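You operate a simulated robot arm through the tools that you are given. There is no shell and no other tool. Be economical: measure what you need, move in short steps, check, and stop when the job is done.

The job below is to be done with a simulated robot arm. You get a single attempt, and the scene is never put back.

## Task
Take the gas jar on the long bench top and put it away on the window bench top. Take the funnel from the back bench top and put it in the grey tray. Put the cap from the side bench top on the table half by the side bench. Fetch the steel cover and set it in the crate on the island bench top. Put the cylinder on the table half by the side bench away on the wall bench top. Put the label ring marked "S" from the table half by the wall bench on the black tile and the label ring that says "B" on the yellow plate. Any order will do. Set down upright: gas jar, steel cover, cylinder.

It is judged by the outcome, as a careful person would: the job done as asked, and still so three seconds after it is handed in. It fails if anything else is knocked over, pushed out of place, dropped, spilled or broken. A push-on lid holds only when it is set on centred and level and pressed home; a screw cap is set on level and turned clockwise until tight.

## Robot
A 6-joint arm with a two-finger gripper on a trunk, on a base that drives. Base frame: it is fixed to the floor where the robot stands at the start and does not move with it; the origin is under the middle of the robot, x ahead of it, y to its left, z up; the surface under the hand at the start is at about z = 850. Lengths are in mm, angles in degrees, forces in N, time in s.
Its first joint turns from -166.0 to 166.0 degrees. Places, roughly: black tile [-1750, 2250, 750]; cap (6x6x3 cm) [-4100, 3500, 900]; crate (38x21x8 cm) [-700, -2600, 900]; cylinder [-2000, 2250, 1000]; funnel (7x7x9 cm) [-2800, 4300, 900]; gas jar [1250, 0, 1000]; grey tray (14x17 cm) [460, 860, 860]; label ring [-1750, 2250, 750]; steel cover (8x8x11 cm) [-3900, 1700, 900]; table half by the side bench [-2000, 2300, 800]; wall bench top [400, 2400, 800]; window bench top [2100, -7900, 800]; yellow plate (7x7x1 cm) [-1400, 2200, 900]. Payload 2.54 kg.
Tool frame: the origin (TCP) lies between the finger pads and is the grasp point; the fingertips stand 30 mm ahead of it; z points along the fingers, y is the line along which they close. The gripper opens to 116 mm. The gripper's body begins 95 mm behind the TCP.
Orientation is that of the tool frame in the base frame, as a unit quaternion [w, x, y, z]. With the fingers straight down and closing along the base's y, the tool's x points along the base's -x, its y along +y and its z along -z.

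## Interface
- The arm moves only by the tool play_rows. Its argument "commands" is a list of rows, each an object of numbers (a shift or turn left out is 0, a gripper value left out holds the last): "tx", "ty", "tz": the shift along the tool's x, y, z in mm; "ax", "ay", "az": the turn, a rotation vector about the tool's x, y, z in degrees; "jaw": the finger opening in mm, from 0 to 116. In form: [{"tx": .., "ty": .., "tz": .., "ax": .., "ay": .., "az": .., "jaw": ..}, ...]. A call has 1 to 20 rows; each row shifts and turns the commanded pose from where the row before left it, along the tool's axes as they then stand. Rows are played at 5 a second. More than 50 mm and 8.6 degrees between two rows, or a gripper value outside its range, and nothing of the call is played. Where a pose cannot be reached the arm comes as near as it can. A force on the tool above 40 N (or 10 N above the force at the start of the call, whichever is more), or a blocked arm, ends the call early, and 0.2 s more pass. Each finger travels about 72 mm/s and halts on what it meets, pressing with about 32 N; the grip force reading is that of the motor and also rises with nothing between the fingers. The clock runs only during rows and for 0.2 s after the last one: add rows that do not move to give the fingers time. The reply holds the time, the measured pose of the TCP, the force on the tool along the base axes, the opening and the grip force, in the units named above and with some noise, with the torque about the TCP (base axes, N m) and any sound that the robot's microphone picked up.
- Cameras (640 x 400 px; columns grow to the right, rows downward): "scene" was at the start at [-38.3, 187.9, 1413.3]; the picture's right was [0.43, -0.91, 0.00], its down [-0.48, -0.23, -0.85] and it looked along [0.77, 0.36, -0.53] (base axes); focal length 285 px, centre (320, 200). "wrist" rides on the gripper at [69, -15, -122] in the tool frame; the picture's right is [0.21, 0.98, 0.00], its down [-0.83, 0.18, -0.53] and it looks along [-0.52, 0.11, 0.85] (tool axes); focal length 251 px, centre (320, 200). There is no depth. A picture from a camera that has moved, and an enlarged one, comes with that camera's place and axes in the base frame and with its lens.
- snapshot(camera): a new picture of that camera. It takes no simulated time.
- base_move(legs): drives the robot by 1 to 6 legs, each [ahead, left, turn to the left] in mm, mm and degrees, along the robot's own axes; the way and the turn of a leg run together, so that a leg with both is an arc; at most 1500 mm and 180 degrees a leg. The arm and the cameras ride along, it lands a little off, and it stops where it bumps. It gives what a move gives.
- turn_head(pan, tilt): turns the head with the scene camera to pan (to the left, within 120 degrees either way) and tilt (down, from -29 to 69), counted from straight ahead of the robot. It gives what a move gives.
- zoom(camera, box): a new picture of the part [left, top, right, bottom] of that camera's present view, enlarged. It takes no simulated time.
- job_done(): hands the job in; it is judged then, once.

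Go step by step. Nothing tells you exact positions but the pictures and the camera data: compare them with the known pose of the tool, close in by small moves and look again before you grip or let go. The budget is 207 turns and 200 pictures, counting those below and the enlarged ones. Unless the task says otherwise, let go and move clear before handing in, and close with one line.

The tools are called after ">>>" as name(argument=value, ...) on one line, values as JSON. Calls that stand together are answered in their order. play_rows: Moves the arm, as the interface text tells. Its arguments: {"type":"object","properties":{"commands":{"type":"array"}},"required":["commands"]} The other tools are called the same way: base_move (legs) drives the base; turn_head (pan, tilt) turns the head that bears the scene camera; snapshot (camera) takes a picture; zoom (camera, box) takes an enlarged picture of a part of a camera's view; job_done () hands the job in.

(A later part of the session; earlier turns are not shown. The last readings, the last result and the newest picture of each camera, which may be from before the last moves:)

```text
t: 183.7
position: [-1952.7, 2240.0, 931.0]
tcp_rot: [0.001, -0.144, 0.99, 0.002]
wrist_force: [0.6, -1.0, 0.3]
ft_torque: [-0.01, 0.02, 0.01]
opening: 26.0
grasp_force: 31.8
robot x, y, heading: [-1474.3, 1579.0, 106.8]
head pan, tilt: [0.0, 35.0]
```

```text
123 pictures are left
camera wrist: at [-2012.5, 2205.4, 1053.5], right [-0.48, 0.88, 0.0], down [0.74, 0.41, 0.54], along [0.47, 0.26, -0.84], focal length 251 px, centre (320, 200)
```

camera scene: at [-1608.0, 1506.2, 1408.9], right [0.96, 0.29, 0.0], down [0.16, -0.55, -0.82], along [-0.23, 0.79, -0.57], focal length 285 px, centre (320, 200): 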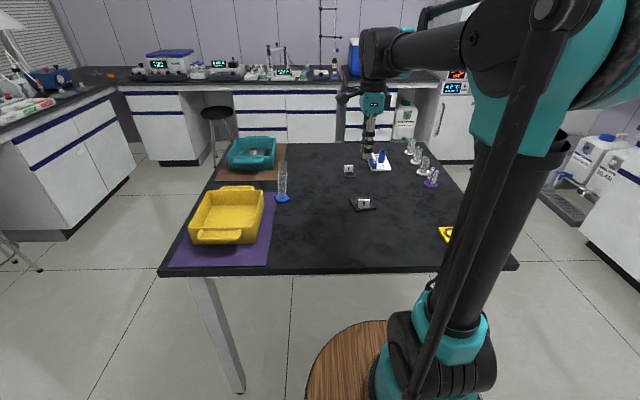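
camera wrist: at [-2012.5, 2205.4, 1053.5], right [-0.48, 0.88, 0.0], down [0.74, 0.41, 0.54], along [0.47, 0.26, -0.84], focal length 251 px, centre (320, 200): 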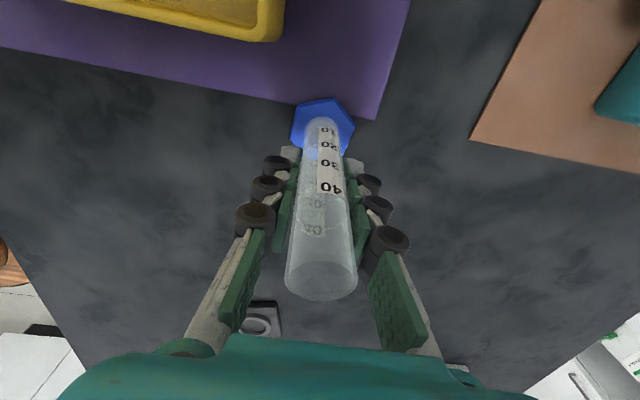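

Gripped at 26 mm. I lift high and draw it back in.

>>> play_rows(commands=[{"tz": -45}, {"tz": -45}, {"tz": -45}, {"tz": -45}, {"tz": -30}, {"tx": -33, "ty": -35}, {"tx": -33, "ty": -35}, {"tx": -33, "ty": -35}, {"tx": -33, "ty": -35}, {"tx": -33, "ty": -35}, {"tx": -33, "ty": -35}, {"tx": -33, "ty": -35}, {}])

>>> snapshot(camera="wrist")

>>> turn_head(pan=-75, tilt=20)

>>> snapshot(camera="scene")

```text
t: 186.5
position: [-1661.5, 2071.4, 1141.4]
tcp_rot: [0.002, -0.144, 0.99, 0.003]
wrist_force: [0.4, -1.0, -0.4]
ft_torque: [-0.01, -0.03, 0.02]
opening: 25.7
grasp_force: 31.6
robot x, y, heading: [-1477.6, 1584.9, 106.5]
head pan, tilt: [0.0, 35.0]
```

```text
122 pictures are left
camera wrist: at [-1721.4, 2036.3, 1262.8], right [-0.48, 0.87, 0.0], down [0.74, 0.41, 0.54], along [0.47, 0.26, -0.84], focal length 251 px, centre (320, 200)
```

wrist: 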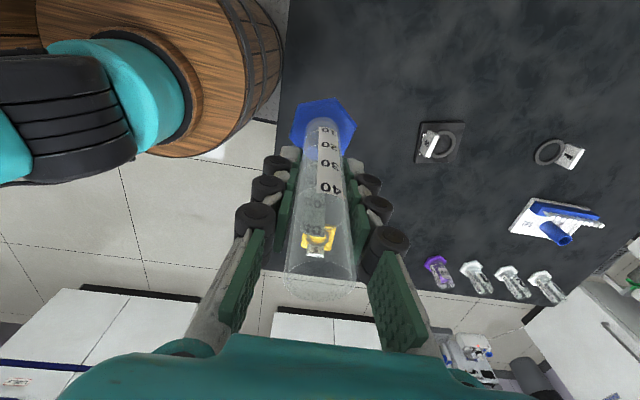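

```text
t: 187.9
position: [-1662.0, 2071.1, 1141.1]
tcp_rot: [0.001, -0.144, 0.99, 0.002]
wrist_force: [0.4, -0.2, -1.0]
ft_torque: [0.0, 0.0, 0.02]
opening: 25.8
grasp_force: 32.1
robot x, y, heading: [-1472.6, 1583.3, 106.6]
head pan, tilt: [-75.0, 20.0]
```

```text
121 pictures are left
camera scene: at [-1503.5, 1470.6, 1432.7], right [0.52, -0.85, 0.0], down [-0.29, -0.18, -0.94], along [0.8, 0.49, -0.34], focal length 285 px, centre (320, 200)
```

scene: 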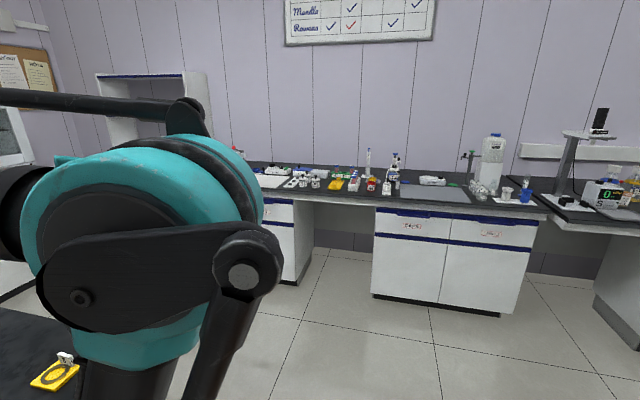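

I zoom on the wall bench for a free spot.

>>> zoom(camera="scene", box=[240, 130, 560, 230])

```text
2.00 times, centred on (400, 180) of scene
camera zoom: at [-1503.5, 1470.6, 1432.7], right [0.52, -0.85, 0.0], down [-0.29, -0.18, -0.94], along [0.8, 0.49, -0.34], focal length 571 px, centre (160, 240)
```

zoom: 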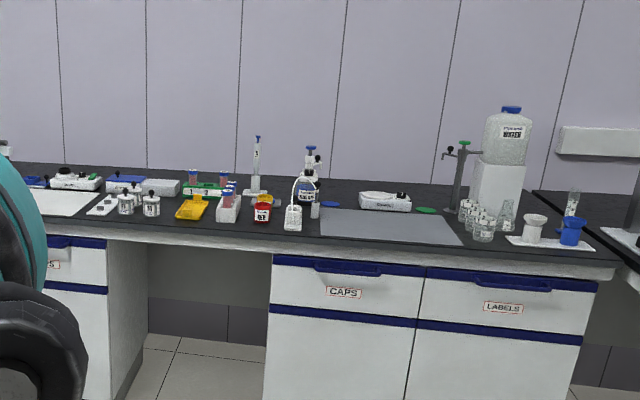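

A free area lies around the grey mat. I turn right and drive up to the wall bench.

>>> base_move(legs=[[-60, 0, 0], [0, 0, -90], [1230, -320, 0]])

>>> turn_head(pan=0, tilt=35)

>>> snapshot(camera="scene")

>>> snapshot(camera="wrist")

```text
t: 198.7
position: [290.7, 1786.5, 1140.2]
tcp_rot: [0.003, 0.589, 0.808, 0.001]
wrist_force: [0.5, 0.2, -1.3]
ft_torque: [0.01, 0.01, 0.0]
opening: 25.6
grasp_force: 32.2
robot x, y, heading: [-197.0, 1589.0, 18.0]
head pan, tilt: [-75.0, 20.0]
```

```text
t: 200.1
position: [290.2, 1786.8, 1141.0]
tcp_rot: [0.002, 0.589, 0.808, 0.0]
wrist_force: [0.3, 0.1, -0.1]
ft_torque: [0.02, 0.01, 0.0]
opening: 25.5
grasp_force: 31.8
robot x, y, heading: [-193.9, 1586.1, 17.6]
head pan, tilt: [0.0, 35.0]
```

```text
119 pictures are left
camera scene: at [-272.7, 1720.3, 1408.9], right [0.31, -0.95, 0.0], down [-0.55, -0.18, -0.82], along [0.78, 0.25, -0.57], focal length 285 px, centre (320, 200)
```

scene: 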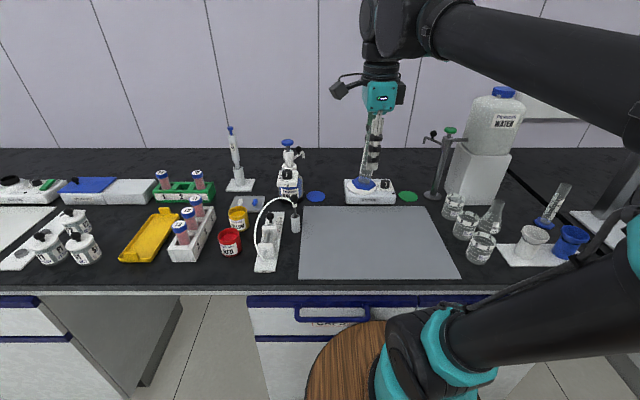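

```text
118 pictures are left
camera wrist: at [256.5, 1846.9, 1262.7], right [0.86, 0.5, 0.0], down [0.42, -0.73, 0.54], along [0.27, -0.46, -0.84], focal length 251 px, centre (320, 200)
```

wrist: 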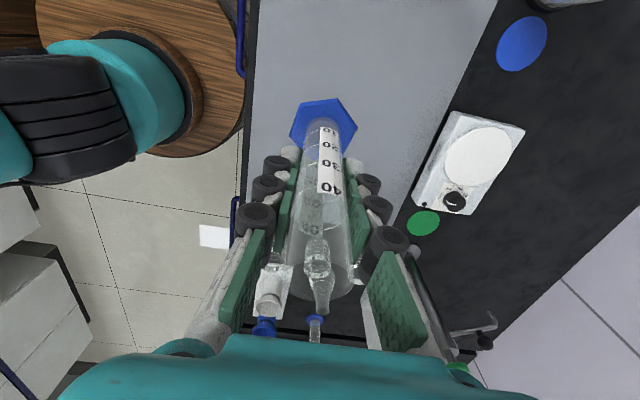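

Free bare bench lies at about [700,2010], between pump bottle and scale. I drive 70 nearer and carry the cylinder over it.

>>> base_move(legs=[[70, 0, -1]])

>>> play_rows(commands=[{"tx": 11, "ty": 43}, {"tx": 11, "ty": 43}, {"tx": 11, "ty": 43}, {"tx": 11, "ty": 43}, {"tx": 11, "ty": 43}, {"tx": 11, "ty": 43}, {"tx": 11, "ty": 43}, {"tx": 11, "ty": 43}, {"ty": 40}, {}])

>>> snapshot(camera="scene")

>>> snapshot(camera="wrist")

```text
t: 200.9
position: [294.7, 1786.9, 1141.8]
tcp_rot: [0.002, 0.588, 0.809, 0.002]
wrist_force: [-0.9, -0.6, -1.3]
ft_torque: [0.02, 0.0, 0.02]
opening: 25.4
grasp_force: 32.3
robot x, y, heading: [-192.5, 1586.3, 18.1]
head pan, tilt: [0.0, 35.0]
stopped in leg 1: the robot was blocked; the commanded pose is now the measured one
```

```text
t: 203.1
position: [633.6, 1988.9, 1142.9]
tcp_rot: [0.002, 0.587, 0.809, 0.001]
wrist_force: [0.0, 0.2, -0.5]
ft_torque: [0.0, 0.0, 0.01]
opening: 25.4
grasp_force: 31.4
robot x, y, heading: [-195.6, 1584.4, 18.0]
head pan, tilt: [0.0, 35.0]
```

```text
117 pictures are left
camera scene: at [-269.2, 1720.3, 1408.9], right [0.31, -0.95, 0.0], down [-0.55, -0.18, -0.82], along [0.78, 0.25, -0.57], focal length 285 px, centre (320, 200)
```

scene: 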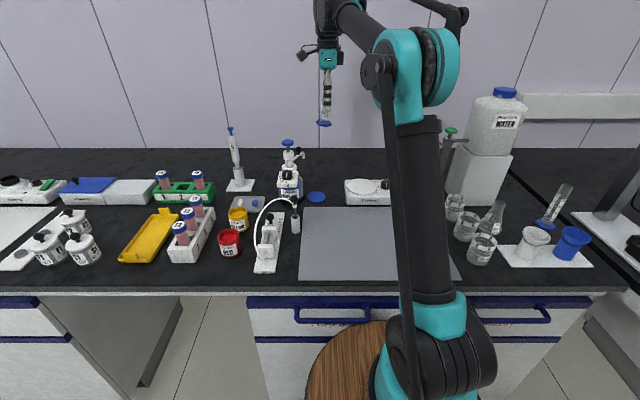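

```text
116 pictures are left
camera wrist: at [598.5, 2049.3, 1264.9], right [0.86, 0.51, 0.0], down [0.42, -0.73, 0.54], along [0.27, -0.46, -0.84], focal length 251 px, centre (320, 200)
```

wrist: 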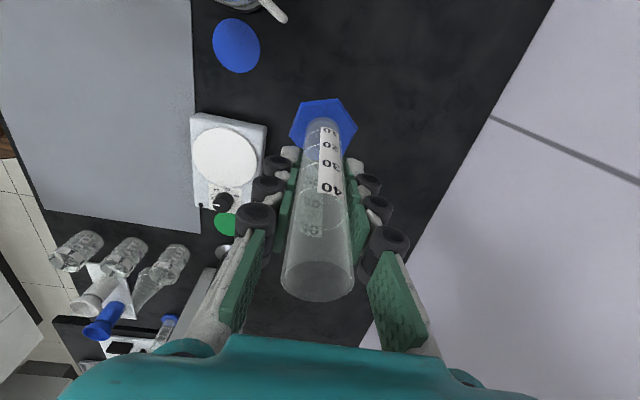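

The spot under the hand is bare, clear of the scale. I move 20 mm further in and lower to just above the bench.

>>> play_rows(commands=[{"ty": 20}, {"tz": 45}, {"tz": 45}, {"tz": 45}, {"tz": 40}, {"tz": 25}, {}])

>>> snapshot(camera="wrist")

>>> zoom(camera="scene", box=[250, 110, 410, 210])

```text
t: 204.7
position: [652.2, 1995.7, 942.2]
tcp_rot: [0.001, 0.588, 0.809, 0.001]
wrist_force: [-0.2, -0.6, -0.7]
ft_torque: [0.01, 0.03, 0.01]
opening: 25.2
grasp_force: 31.7
robot x, y, heading: [-195.7, 1587.3, 18.0]
head pan, tilt: [0.0, 35.0]
```

```text
115 pictures are left
camera wrist: at [618.2, 2056.1, 1063.4], right [0.86, 0.51, 0.0], down [0.42, -0.73, 0.54], along [0.27, -0.46, -0.84], focal length 251 px, centre (320, 200)
```

wrist: 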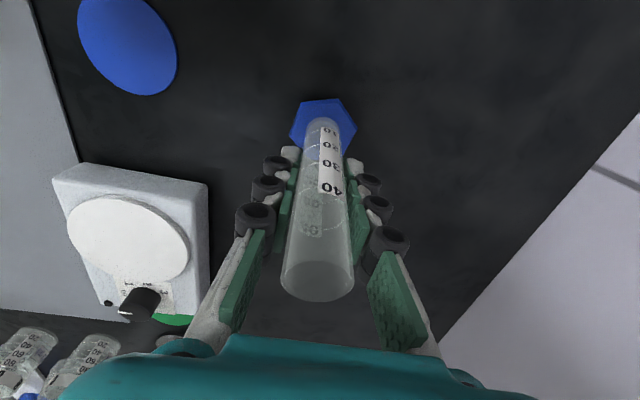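

```text
4.00 times, centred on (330, 160) of scene
camera zoom: at [-269.1, 1720.4, 1408.9], right [0.31, -0.95, 0.0], down [-0.55, -0.18, -0.82], along [0.78, 0.25, -0.57], focal length 1141 px, centre (280, 360)
```

zoom: 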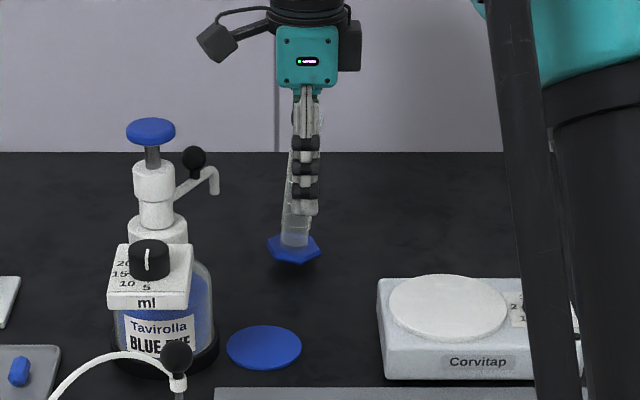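

Clear all around. I lower to contact in small steps.

>>> play_rows(commands=[{"tz": 6}, {"tz": 2}, {"tz": 2}, {"tz": 1}, {"tz": 1}, {}])

```text
t: 206.1
position: [652.3, 1995.2, 929.7]
tcp_rot: [0.002, 0.588, 0.809, 0.001]
wrist_force: [2.9, 1.1, 13.0]
ft_torque: [-0.22, -0.29, 0.06]
opening: 25.4
grasp_force: 32.0
robot x, y, heading: [-197.5, 1587.4, 17.8]
head pan, tilt: [0.0, 35.0]
```

Contact. I release gently and rise straight.

>>> play_rows(commands=[{"jaw": 30}, {"jaw": 45}, {"jaw": 50}, {}, {"tz": -45}, {"tz": -45}, {"tz": -45}, {"tz": -45}, {}])

>>> zoom(camera="scene", box=[250, 110, 410, 210])

```text
t: 208.1
position: [652.1, 1996.2, 1112.2]
tcp_rot: [0.001, 0.588, 0.809, 0.0]
wrist_force: [-0.1, -1.3, 0.2]
ft_torque: [-0.01, -0.03, 0.0]
opening: 50.0
grasp_force: 0.0
robot x, y, heading: [-191.1, 1587.5, 17.8]
head pan, tilt: [0.0, 35.0]
```

```text
4.00 times, centred on (330, 160) of scene
camera zoom: at [-269.1, 1720.4, 1408.9], right [0.31, -0.95, 0.0], down [-0.55, -0.18, -0.82], along [0.78, 0.25, -0.57], focal length 1141 px, centre (280, 360)
```

zoom: 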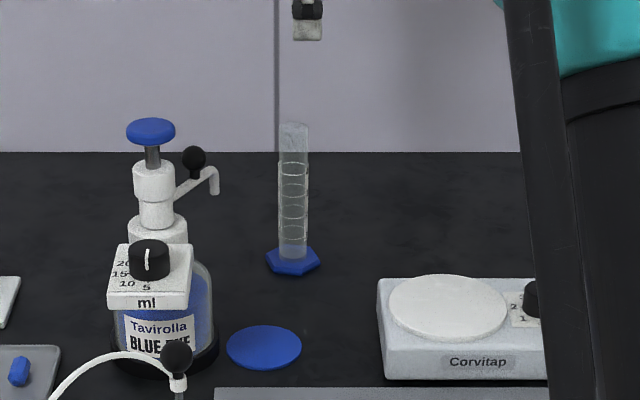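

The cylinder stands upright. I retract the arm, back off and turn toward the side bench.

>>> play_rows(commands=[{"tz": -40}, {"ty": -45}, {"ty": -45}, {"ty": -45, "tx": -10}, {"ty": -45, "tx": -10}, {"ty": -45, "tx": -10}, {"ty": -45, "tx": -10}, {"ty": -45, "tx": -20}, {"ty": -45, "tx": -20}, {"ty": -45, "tx": -20}, {}])

>>> base_move(legs=[[-500, 0, 0], [0, 0, 180], [1300, 0, 0]])

>>> turn_head(pan=-10, tilt=22)

>>> snapshot(camera="scene")

```text
t: 210.5
position: [297.0, 1776.1, 1149.8]
tcp_rot: [0.001, 0.587, 0.809, 0.001]
wrist_force: [0.0, -0.2, 0.0]
ft_torque: [0.02, 0.01, 0.01]
opening: 50.1
grasp_force: 0.0
robot x, y, heading: [-194.0, 1586.9, 18.0]
head pan, tilt: [0.0, 35.0]
```

```text
t: 226.8
position: [-2402.5, 893.2, 1150.1]
tcp_rot: [0.001, 0.801, -0.598, -0.002]
wrist_force: [0.7, 0.7, 0.1]
ft_torque: [0.02, 0.0, 0.01]
opening: 50.1
grasp_force: 0.0
robot x, y, heading: [-1909.8, 1068.4, -163.5]
head pan, tilt: [0.0, 35.0]
```

```text
t: 227.5
position: [-2402.2, 894.7, 1149.1]
tcp_rot: [0.001, 0.802, -0.597, -0.001]
wrist_force: [0.8, -0.3, 0.0]
ft_torque: [-0.02, 0.01, -0.01]
opening: 50.1
grasp_force: 0.1
robot x, y, heading: [-1908.4, 1072.0, -163.3]
head pan, tilt: [-10.0, 22.0]
```

```text
112 pictures are left
camera scene: at [-1841.8, 950.6, 1429.4], right [-0.12, 0.99, 0.0], down [0.37, 0.04, -0.93], along [-0.92, -0.11, -0.38], focal length 285 px, centre (320, 200)
```

scene: 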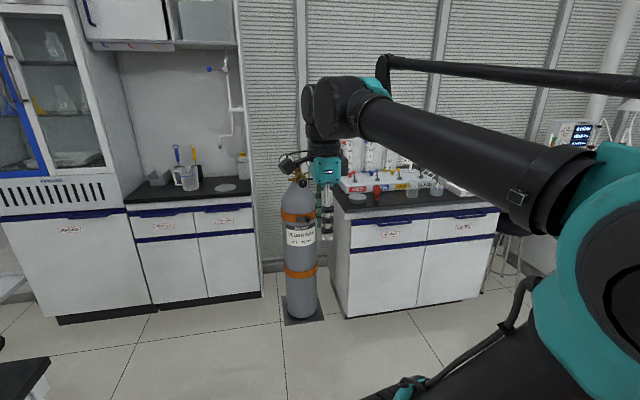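

I see the side bench ahead right. I drive up near its left part where the steel cover should be.

>>> base_move(legs=[[690, 0, 0], [0, -900, 0]])

>>> turn_head(pan=10, tilt=30)

>>> snapshot(camera="scene")

>>> turn_head(pan=-60, tilt=22)

>>> snapshot(camera="scene")

```text
t: 235.6
position: [-3315.5, 1556.7, 1150.0]
tcp_rot: [0.001, 0.801, -0.599, -0.001]
wrist_force: [-0.7, -0.2, -0.5]
ft_torque: [-0.03, -0.04, -0.01]
opening: 50.0
grasp_force: 0.0
robot x, y, heading: [-2818.4, 1733.8, -163.8]
head pan, tilt: [-10.0, 22.0]
```

```text
t: 236.4
position: [-3315.7, 1556.7, 1149.2]
tcp_rot: [0.001, 0.801, -0.599, -0.002]
wrist_force: [0.8, 1.0, 0.3]
ft_torque: [0.04, 0.0, 0.05]
opening: 49.9
grasp_force: 0.1
robot x, y, heading: [-2819.0, 1726.9, -163.7]
head pan, tilt: [10.0, 30.0]
```

```text
111 pictures are left
camera scene: at [-2742.7, 1581.4, 1416.7], right [-0.44, 0.9, 0.0], down [0.45, 0.22, -0.87], along [-0.78, -0.38, -0.5], focal length 285 px, centre (320, 200)
```

scene: 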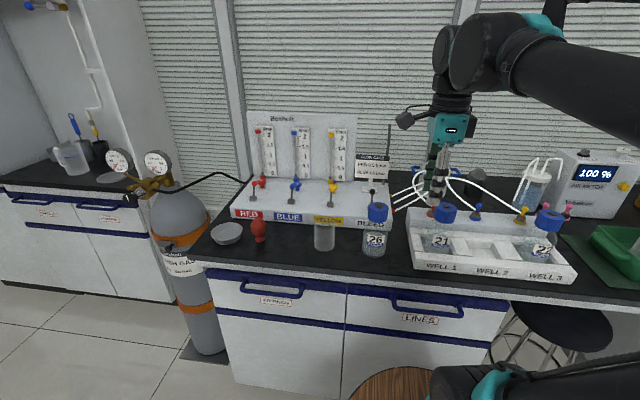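

```text
t: 237.9
position: [-3315.5, 1557.2, 1149.2]
tcp_rot: [0.002, 0.801, -0.599, -0.003]
wrist_force: [0.9, -0.9, 0.4]
ft_torque: [-0.01, -0.02, 0.03]
opening: 50.0
grasp_force: 0.1
robot x, y, heading: [-2817.4, 1732.6, -163.5]
head pan, tilt: [-60.0, 22.0]
```

```text
110 pictures are left
camera scene: at [-2728.9, 1685.5, 1429.5], right [0.69, 0.72, 0.0], down [0.27, -0.26, -0.93], along [-0.67, 0.64, -0.37], focal length 285 px, centre (320, 200)
```

scene: 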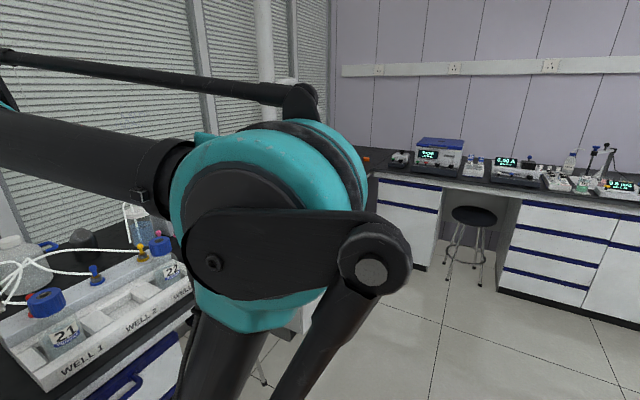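

Something dark stands behind the well tray near [-3950,1700], likely the steel cover. I zoom in.

>>> turn_head(pan=-5, tilt=30)

>>> zoom(camera="scene", box=[240, 120, 480, 270])

>>> snapshot(camera="wrist")

```text
t: 239.1
position: [-3315.2, 1556.3, 1149.2]
tcp_rot: [0.001, 0.801, -0.599, -0.002]
wrist_force: [0.1, -0.2, -0.3]
ft_torque: [-0.02, 0.01, -0.01]
opening: 50.0
grasp_force: 0.1
robot x, y, heading: [-2819.1, 1732.9, -163.3]
head pan, tilt: [-5.0, 30.0]
```

```text
2.67 times, centred on (360, 195) of scene
camera zoom: at [-2750.3, 1603.7, 1416.7], right [-0.2, 0.98, 0.0], down [0.49, 0.1, -0.87], along [-0.85, -0.17, -0.5], focal length 761 px, centre (213, 213)
```

zoom: 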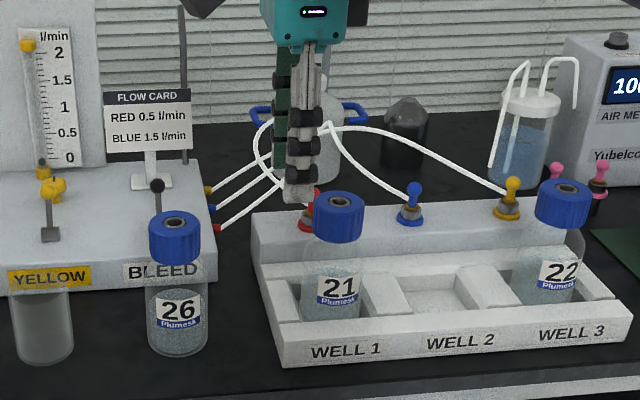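

```text
108 pictures are left
camera wrist: at [-3279.3, 1494.3, 1271.3], right [-0.88, -0.48, 0.0], down [-0.4, 0.74, 0.54], along [-0.26, 0.47, -0.84], focal length 251 px, centre (320, 200)
```

wrist: 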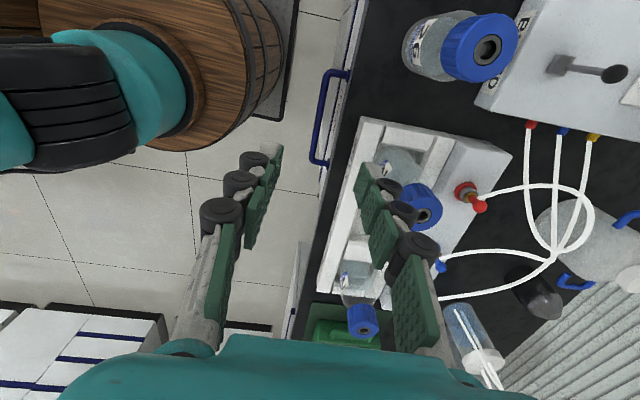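

The dark domed object at about [-3938,1694] is the steel cover, behind the wells. I raise the hand, shift right and creep forward.

>>> play_rows(commands=[{"tz": -45}, {"tz": -45}, {}])

>>> base_move(legs=[[0, -270, 0], [120, 0, 0]])

>>> snapshot(camera="scene")

>>> snapshot(camera="wrist")

```text
t: 239.9
position: [-3313.2, 1556.9, 1241.1]
tcp_rot: [0.001, 0.8, -0.6, -0.002]
wrist_force: [0.5, 0.0, 0.1]
ft_torque: [-0.02, -0.02, 0.02]
opening: 49.9
grasp_force: 0.0
robot x, y, heading: [-2820.0, 1730.7, -163.8]
head pan, tilt: [-5.0, 30.0]
```

```text
t: 242.7
position: [-3506.4, 1780.7, 1241.1]
tcp_rot: [0.0, 0.801, -0.599, -0.002]
wrist_force: [0.8, -0.2, -0.1]
ft_torque: [-0.01, 0.04, 0.01]
opening: 49.9
grasp_force: 0.0
robot x, y, heading: [-3013.5, 1956.2, -163.5]
head pan, tilt: [-5.0, 30.0]
```

```text
107 pictures are left
camera scene: at [-2941.8, 1828.1, 1416.7], right [-0.2, 0.98, 0.0], down [0.49, 0.1, -0.87], along [-0.85, -0.17, -0.5], focal length 285 px, centre (320, 200)
```

scene: 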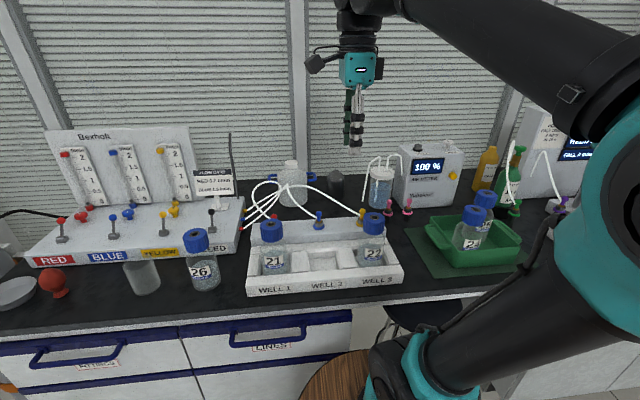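

```text
106 pictures are left
camera wrist: at [-3469.8, 1717.4, 1362.1], right [-0.88, -0.48, 0.0], down [-0.41, 0.74, 0.54], along [-0.26, 0.47, -0.84], focal length 251 px, centre (320, 200)
```

wrist: 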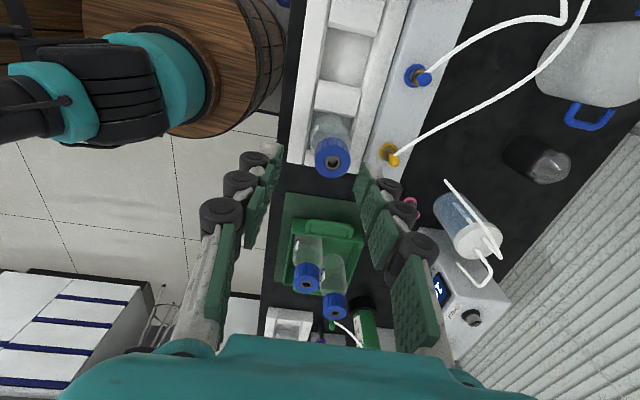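

The cover is in view. I zoom in on it from both cameras.

>>> zoom(camera="scene", box=[250, 140, 410, 240])

>>> zoom(camera="wrist", box=[400, 60, 640, 210])

```text
4.00 times, centred on (330, 190) of scene
camera zoom: at [-2941.8, 1828.1, 1416.7], right [-0.2, 0.98, 0.0], down [0.49, 0.1, -0.87], along [-0.85, -0.17, -0.5], focal length 1141 px, centre (280, 240)
```

zoom: 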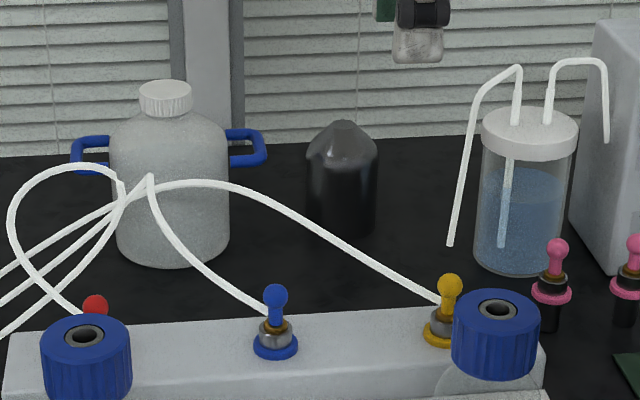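

```text
2.67 times, centred on (520, 135) of wrist
camera zoom: at [-3469.8, 1717.4, 1362.1], right [-0.88, -0.48, 0.0], down [-0.41, 0.74, 0.54], along [-0.26, 0.47, -0.84], focal length 670 px, centre (-213, 373)
```

zoom: 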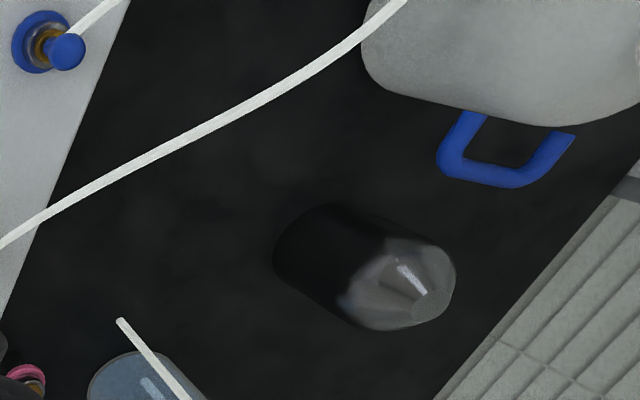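

Cover centre about [-3950,1688]. I rotate the hand back so it closes left-right, open wide, and go over it high.

>>> play_rows(commands=[{"az": -8.2, "jaw": 95}, {"az": -8.2}, {"az": -8.2}, {"az": -8.2}, {"az": -8.2}, {"az": -8.2}, {"az": -8.2}, {"az": -8.2}, {"az": -8.2}, {"az": -8.2}, {"az": -8}, {}])

>>> play_rows(commands=[{"tx": -45, "ty": -4}, {"tx": -45, "ty": -4}, {"tx": -45, "ty": -4}, {"tx": -45, "ty": -4}, {"tx": -45, "ty": -4}, {"tx": -45, "ty": -4}, {"tx": -45, "ty": -4}, {"tx": -45, "ty": -4}, {"tx": -45, "ty": -5}, {"tz": 40}, {"tz": 30}, {}])

>>> snapshot(camera="wrist")

>>> zoom(camera="scene", box=[250, 110, 410, 210])

```text
t: 245.2
position: [-3506.6, 1779.2, 1239.8]
tcp_rot: [-0.001, 0.99, 0.143, -0.003]
wrist_force: [-0.3, -0.4, 0.5]
ft_torque: [-0.02, 0.02, 0.0]
opening: 95.0
grasp_force: 0.0
robot x, y, heading: [-3013.6, 1956.1, -163.6]
head pan, tilt: [-5.0, 30.0]
```

```text
t: 247.8
position: [-3905.0, 1699.7, 1171.6]
tcp_rot: [-0.001, 0.99, 0.142, -0.003]
wrist_force: [-0.4, -0.8, 0.2]
ft_torque: [-0.01, 0.0, -0.02]
opening: 94.9
grasp_force: 0.2
robot x, y, heading: [-3007.9, 1957.4, -163.8]
head pan, tilt: [-5.0, 30.0]
```

```text
103 pictures are left
camera wrist: at [-3841.1, 1734.0, 1292.9], right [0.48, -0.88, 0.0], down [-0.74, -0.41, 0.54], along [-0.47, -0.26, -0.84], focal length 251 px, centre (320, 200)
```

wrist: 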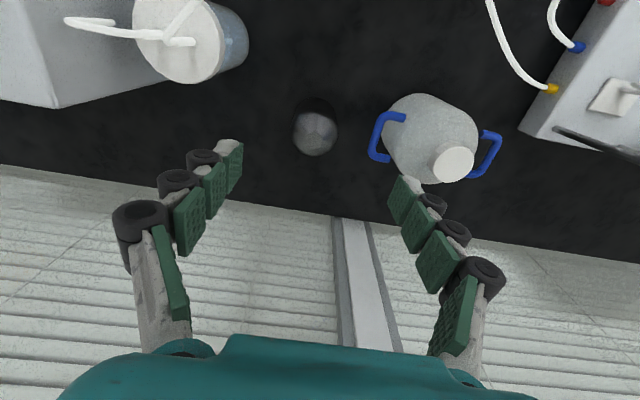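

```text
4.00 times, centred on (330, 160) of scene
camera zoom: at [-2941.9, 1828.1, 1416.7], right [-0.2, 0.98, 0.0], down [0.49, 0.1, -0.87], along [-0.85, -0.17, -0.5], focal length 1141 px, centre (280, 360)
```

zoom: 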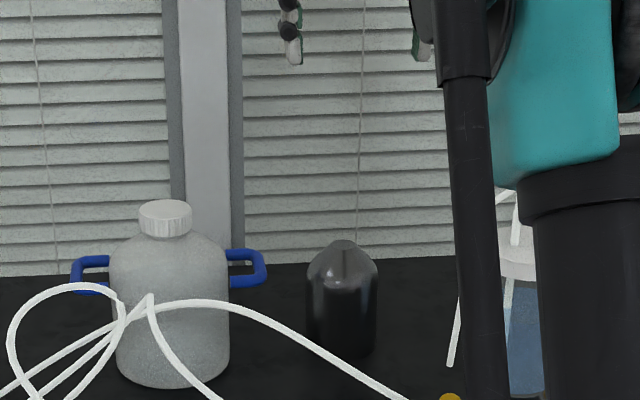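

Cover apex at about [-3941,1690]. I lower, shift in 37 mm, and check before going around it.

>>> play_rows(commands=[{"tz": 40}, {"tx": -20, "tz": 40}, {"tx": -17, "tz": 20}, {}])

>>> snapshot(camera="wrist")

>>> zoom(camera="scene", box=[250, 110, 410, 210])

```text
t: 248.8
position: [-3939.8, 1690.7, 1070.9]
tcp_rot: [-0.001, 0.99, 0.143, -0.003]
wrist_force: [0.2, 0.7, 0.2]
ft_torque: [0.03, 0.0, -0.02]
opening: 95.1
grasp_force: 0.2
robot x, y, heading: [-3011.0, 1956.3, -163.7]
head pan, tilt: [-5.0, 30.0]
```

```text
101 pictures are left
camera wrist: at [-3877.5, 1724.8, 1192.6], right [0.48, -0.88, 0.0], down [-0.74, -0.41, 0.54], along [-0.47, -0.26, -0.84], focal length 251 px, centre (320, 200)
```

wrist: 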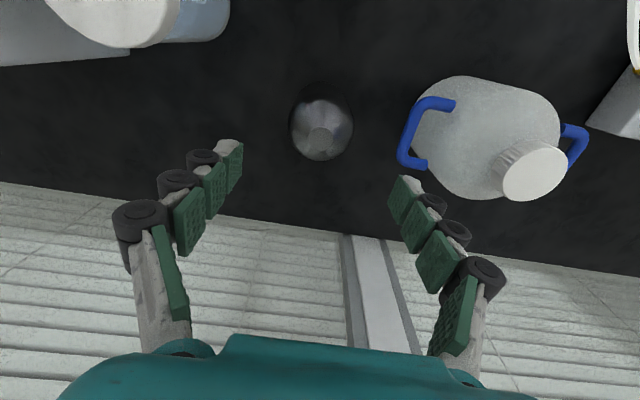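

```text
4.00 times, centred on (330, 160) of scene
camera zoom: at [-2941.8, 1828.1, 1416.7], right [-0.2, 0.98, 0.0], down [0.49, 0.1, -0.87], along [-0.85, -0.17, -0.5], focal length 1141 px, centre (280, 360)
```

zoom: 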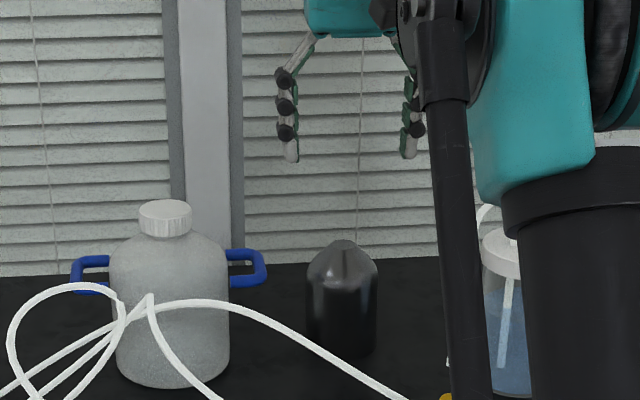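

Nearly centred. Slight correction and descend around the body.

>>> play_rows(commands=[{"tx": -4, "ty": 3, "tz": 40}, {"tz": 40}, {"tz": 40}, {"tz": 40}, {}])

>>> snapshot(camera="wrist")

>>> zoom(camera="scene", box=[250, 110, 410, 210])

```text
t: 250.1
position: [-3945.4, 1687.1, 912.5]
tcp_rot: [0.0, 0.99, 0.142, -0.002]
wrist_force: [0.2, -0.4, -0.2]
ft_torque: [-0.02, 0.01, -0.01]
opening: 95.2
grasp_force: 0.1
robot x, y, heading: [-3014.0, 1956.8, -163.7]
head pan, tilt: [-5.0, 30.0]
```

```text
99 pictures are left
camera wrist: at [-3881.1, 1721.3, 1033.0], right [0.48, -0.88, 0.0], down [-0.74, -0.41, 0.54], along [-0.47, -0.26, -0.84], focal length 251 px, centre (320, 200)
```

wrist: 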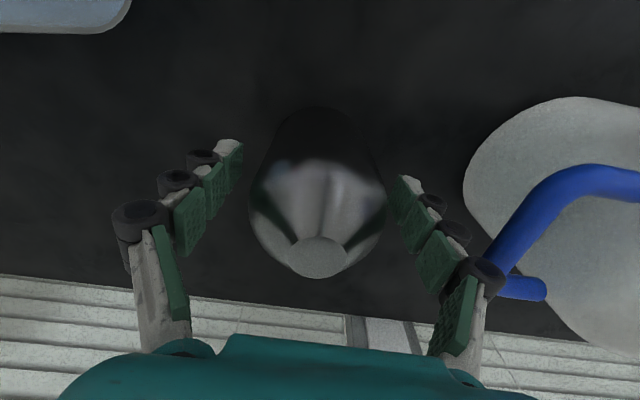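

```text
4.00 times, centred on (330, 160) of scene
camera zoom: at [-2941.9, 1828.1, 1416.7], right [-0.2, 0.98, 0.0], down [0.49, 0.1, -0.87], along [-0.85, -0.17, -0.5], focal length 1141 px, centre (280, 360)
```

zoom: 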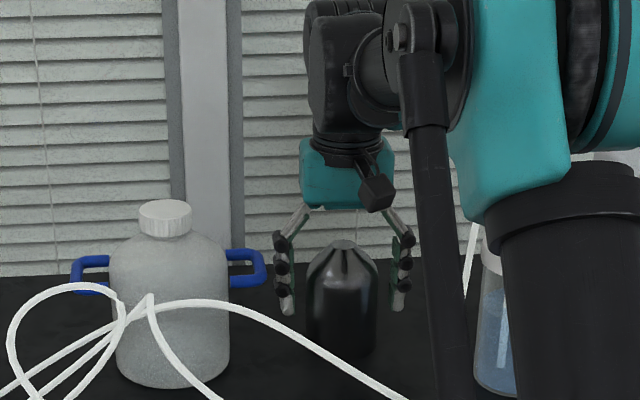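

Centred. Down 12 mm and close.

>>> play_rows(commands=[{"tz": 12}, {"jaw": 80}, {"jaw": 60}, {"jaw": 50}, {}, {}])

```text
t: 251.4
position: [-3945.0, 1687.6, 900.8]
tcp_rot: [-0.001, 0.99, 0.143, -0.002]
wrist_force: [-0.9, 1.1, 4.1]
ft_torque: [0.14, 0.1, -0.05]
opening: 70.3
grasp_force: 31.2
robot x, y, heading: [-3010.5, 1955.6, -163.6]
head pan, tilt: [-5.0, 30.0]
```

Gripped at 70 mm. I lift straight up and look.

>>> play_rows(commands=[{"tz": -30}, {"tz": -40}, {"tz": -40}, {"tz": -40}, {"tz": -40}, {"tz": -40}, {"tx": 20, "tz": -40}, {}])

>>> snapshot(camera="wrist")

```text
t: 253.2
position: [-3924.2, 1692.3, 1171.9]
tcp_rot: [0.0, 0.99, 0.142, -0.002]
wrist_force: [0.0, -0.1, -4.8]
ft_torque: [0.04, -0.05, -0.01]
opening: 70.3
grasp_force: 31.4
robot x, y, heading: [-3015.2, 1954.6, -163.6]
head pan, tilt: [-5.0, 30.0]
```

```text
97 pictures are left
camera wrist: at [-3860.4, 1725.3, 1293.2], right [0.48, -0.88, 0.0], down [-0.74, -0.41, 0.54], along [-0.47, -0.26, -0.84], focal length 251 px, centre (320, 200)
```

wrist: 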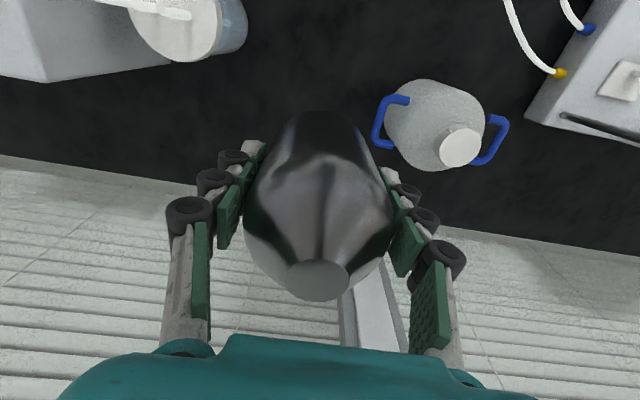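

The cover is held. I retract it, then drive around toward the far side of the island to find the crate.

>>> play_rows(commands=[{"tx": 45}, {"tx": 45}, {"tx": 45}, {"tx": 45}, {"tx": 45}, {"tx": 45}, {"tx": 45}, {"tx": 45}, {"tx": 45}, {}])

>>> base_move(legs=[[-120, 0, 0], [0, 900, 0], [0, 0, 88]])

>>> turn_head(pan=10, tilt=20)

>>> snapshot(camera="scene")

```text
t: 255.4
position: [-3536.5, 1807.9, 1167.9]
tcp_rot: [0.0, 0.99, 0.143, -0.001]
wrist_force: [-0.6, 0.2, -4.3]
ft_torque: [0.0, -0.01, 0.01]
opening: 70.5
grasp_force: 31.9
robot x, y, heading: [-3010.6, 1959.0, -163.8]
head pan, tilt: [-5.0, 30.0]
```

```text
t: 264.8
position: [-2510.2, 587.3, 1167.7]
tcp_rot: [0.001, 0.614, 0.789, -0.002]
wrist_force: [-0.2, -0.1, -4.4]
ft_torque: [-0.01, 0.03, 0.0]
opening: 70.1
grasp_force: 32.4
robot x, y, heading: [-2637.8, 1118.5, -75.4]
head pan, tilt: [-5.0, 30.0]
```

```text
t: 265.6
position: [-2510.6, 586.7, 1166.9]
tcp_rot: [0.001, 0.615, 0.789, -0.002]
wrist_force: [-0.1, 0.5, -3.9]
ft_torque: [0.04, -0.03, 0.03]
opening: 70.3
grasp_force: 31.8
robot x, y, heading: [-2637.5, 1115.6, -75.4]
head pan, tilt: [10.0, 20.0]
```

```text
96 pictures are left
camera scene: at [-2484.8, 1186.1, 1432.7], right [-0.91, -0.41, 0.0], down [-0.14, 0.31, -0.94], along [0.39, -0.86, -0.34], focal length 285 px, centre (320, 200)
```

scene: 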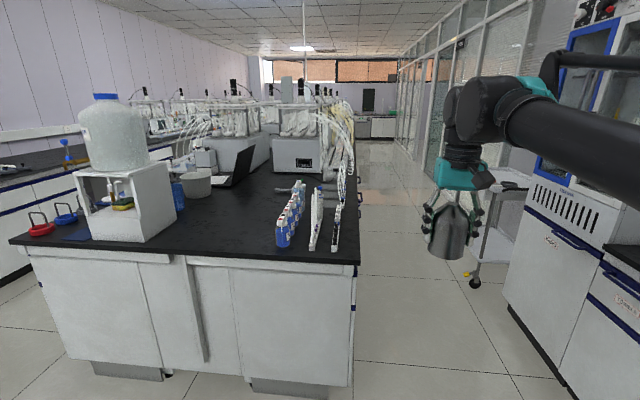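

The island's far side has an aisle with a cart on its right. I centre in the free lane and drive in.

>>> base_move(legs=[[0, -260, 0], [1400, 0, 0]])

>>> turn_head(pan=30, tilt=22)

>>> snapshot(camera="scene")

```text
t: 274.0
position: [-2410.5, -818.3, 1169.0]
tcp_rot: [0.002, 0.611, 0.792, -0.001]
wrist_force: [0.1, -0.6, -4.4]
ft_torque: [0.07, 0.03, 0.0]
opening: 69.9
grasp_force: 32.2
robot x, y, heading: [-2544.0, -289.0, -75.2]
head pan, tilt: [10.0, 20.0]
```

```text
t: 274.8
position: [-2409.3, -817.7, 1169.0]
tcp_rot: [0.001, 0.612, 0.791, -0.002]
wrist_force: [0.5, 0.0, -4.8]
ft_torque: [0.04, 0.01, 0.0]
opening: 70.3
grasp_force: 32.0
robot x, y, heading: [-2539.8, -288.8, -75.3]
head pan, tilt: [30.0, 22.0]
```

```text
95 pictures are left
camera scene: at [-2362.5, -200.7, 1429.5], right [-0.71, -0.7, 0.0], down [-0.26, 0.27, -0.93], along [0.65, -0.66, -0.37], focal length 285 px, centre (320, 200)
```

scene: 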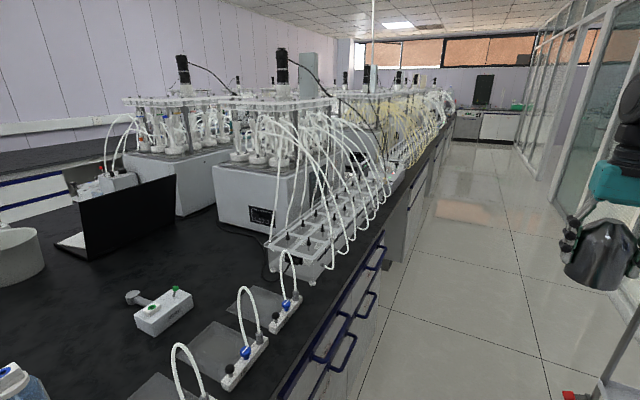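

No crate visible yet; I drive further along and look across the island.

>>> base_move(legs=[[1500, 0, 0]])

>>> turn_head(pan=45, tilt=22)

>>> snapshot(camera="scene")

>>> turn_head(pan=95, tilt=25)

>>> snapshot(camera="scene")

```text
t: 282.2
position: [-2039.0, -2267.7, 1167.1]
tcp_rot: [-0.001, 0.614, 0.789, -0.001]
wrist_force: [0.0, -0.3, -5.0]
ft_torque: [-0.02, 0.01, -0.01]
opening: 70.1
grasp_force: 31.9
robot x, y, heading: [-2168.1, -1739.0, -75.9]
head pan, tilt: [30.0, 22.0]
```

```text
t: 283.0
position: [-2038.3, -2267.7, 1167.5]
tcp_rot: [0.001, 0.614, 0.79, -0.002]
wrist_force: [-0.1, 0.2, -4.2]
ft_torque: [0.02, -0.03, -0.02]
opening: 69.8
grasp_force: 32.0
robot x, y, heading: [-2167.8, -1735.6, -75.7]
head pan, tilt: [45.0, 22.0]
```

```text
94 pictures are left
camera scene: at [-1971.7, -1631.4, 1429.5], right [-0.51, -0.86, 0.0], down [-0.32, 0.19, -0.93], along [0.8, -0.47, -0.37], focal length 285 px, centre (320, 200)
```

scene: 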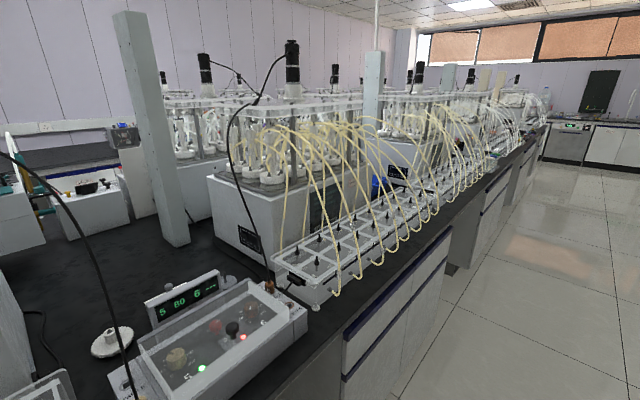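

```text
t: 284.2
position: [-2038.6, -2268.3, 1168.5]
tcp_rot: [0.001, 0.614, 0.79, -0.002]
wrist_force: [0.2, 0.6, -3.8]
ft_torque: [0.01, 0.03, 0.0]
opening: 70.1
grasp_force: 32.5
robot x, y, heading: [-2166.7, -1736.7, -75.9]
head pan, tilt: [95.0, 25.0]
```

```text
93 pictures are left
camera scene: at [-1964.5, -1553.6, 1424.7], right [0.33, -0.94, 0.0], down [-0.4, -0.14, -0.91], along [0.86, 0.3, -0.42], focal length 285 px, centre (320, 200)
```

scene: 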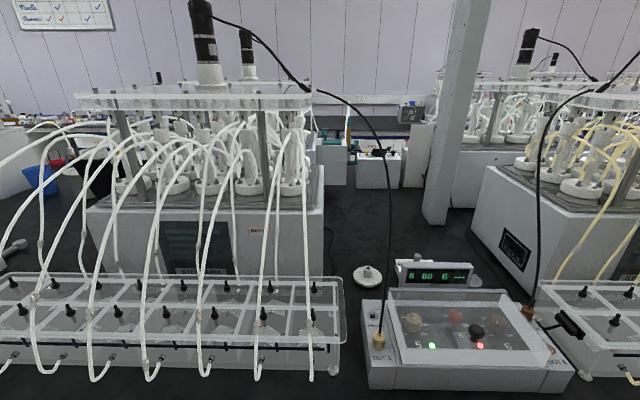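

The crate should be further along, behind the yellow-tubed rack. I drive on 1100 and look left.

>>> base_move(legs=[[1150, 0, 0.5]])

>>> turn_head(pan=80, tilt=25)

>>> snapshot(camera="scene")

```text
t: 290.0
position: [-1741.1, -3381.7, 1166.8]
tcp_rot: [0.001, 0.61, 0.792, -0.002]
wrist_force: [0.5, 0.4, -5.8]
ft_torque: [0.03, 0.0, 0.0]
opening: 70.1
grasp_force: 32.1
robot x, y, heading: [-1876.6, -2849.8, -75.0]
head pan, tilt: [95.0, 25.0]
```

```text
t: 290.8
position: [-1741.0, -3382.3, 1167.8]
tcp_rot: [0.0, 0.61, 0.792, -0.002]
wrist_force: [-0.4, -0.5, -4.6]
ft_torque: [0.0, -0.01, 0.03]
opening: 70.1
grasp_force: 32.3
robot x, y, heading: [-1874.8, -2854.4, -74.9]
head pan, tilt: [80.0, 25.0]
```

```text
92 pictures are left
camera scene: at [-1670.0, -2690.3, 1424.6], right [0.09, -1.0, 0.0], down [-0.42, -0.04, -0.91], along [0.9, 0.08, -0.42], focal length 285 px, centre (320, 200)
```

scene: 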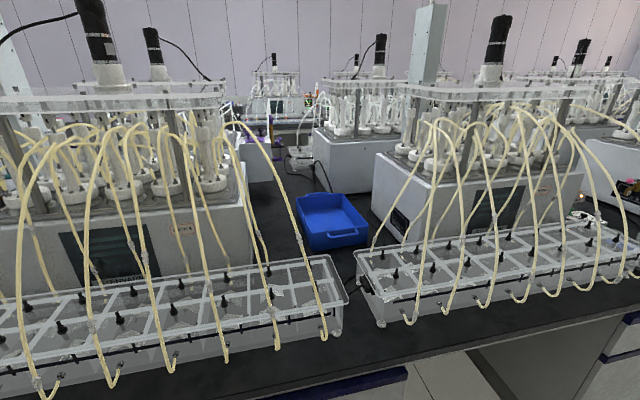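

The blue crate sits in the gap between two racks, front near [-805,-2690]. I pull the arm in and up, shift off a bit, and turn to face it.

>>> play_rows(commands=[{"tx": 40}, {"tx": 40}, {"tz": -45}, {"tz": -45}, {}])

>>> base_move(legs=[[120, -90, 0], [0, 0, 90]])

>>> turn_head(pan=0, tilt=28)

>>> snapshot(camera="scene")

>>> snapshot(camera="wrist")

```text
t: 292.0
position: [-1762.2, -3304.2, 1257.0]
tcp_rot: [0.001, 0.609, 0.793, -0.003]
wrist_force: [0.2, 0.0, -3.9]
ft_torque: [0.02, 0.02, -0.01]
opening: 69.9
grasp_force: 31.5
robot x, y, heading: [-1877.2, -2852.9, -75.1]
head pan, tilt: [80.0, 25.0]
```

```text
t: 297.2
position: [-1481.8, -2871.1, 1256.3]
tcp_rot: [0.001, -0.137, 0.991, -0.001]
wrist_force: [0.1, -0.9, -4.8]
ft_torque: [-0.01, 0.01, -0.02]
opening: 70.1
grasp_force: 31.8
robot x, y, heading: [-1933.0, -2992.7, 16.0]
head pan, tilt: [80.0, 25.0]
```

```text
t: 298.8
position: [-1482.8, -2870.7, 1257.2]
tcp_rot: [0.003, -0.138, 0.99, 0.0]
wrist_force: [-0.1, -0.6, -5.0]
ft_torque: [-0.04, 0.02, -0.01]
opening: 69.9
grasp_force: 32.5
robot x, y, heading: [-1933.3, -2994.3, 15.9]
head pan, tilt: [0.0, 28.0]
```

```text
91 pictures are left
camera scene: at [-2000.2, -2855.7, 1419.8], right [0.27, -0.96, 0.0], down [-0.45, -0.13, -0.88], along [0.85, 0.24, -0.47], focal length 285 px, centre (320, 200)
```

scene: 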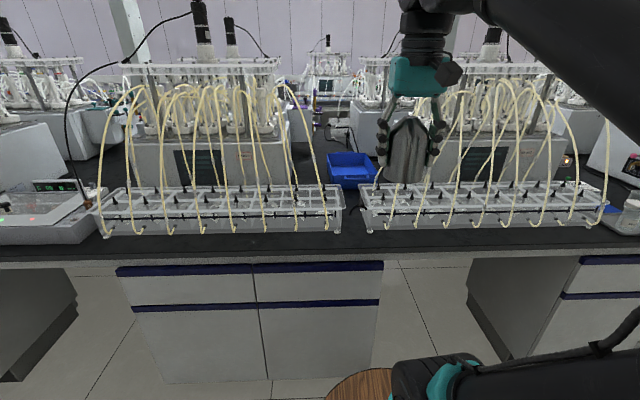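

```text
90 pictures are left
camera wrist: at [-1543.8, -2904.3, 1377.6], right [-0.47, 0.88, 0.0], down [0.74, 0.4, 0.54], along [0.47, 0.25, -0.84], focal length 251 px, centre (320, 200)
```

wrist: 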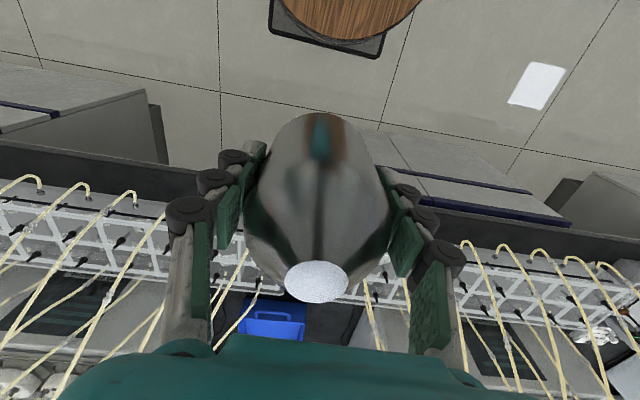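

I zoom on the crate in the gap.

>>> zoom(camera="scene", box=[270, 80, 430, 240])

```text
2.50 times, centred on (350, 160) of scene
camera zoom: at [-2000.2, -2855.7, 1419.8], right [0.27, -0.96, 0.0], down [-0.45, -0.13, -0.88], along [0.85, 0.24, -0.47], focal length 713 px, centre (245, 300)
```

zoom: 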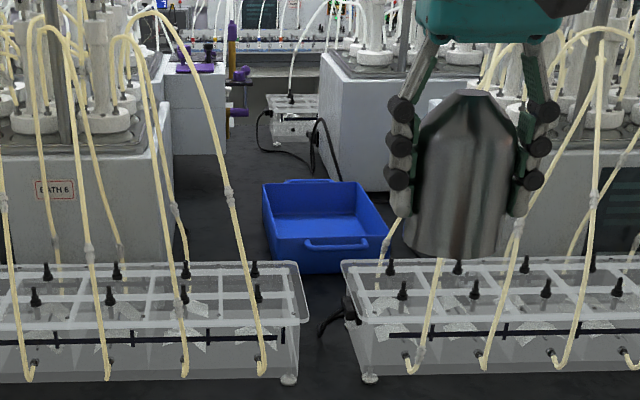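

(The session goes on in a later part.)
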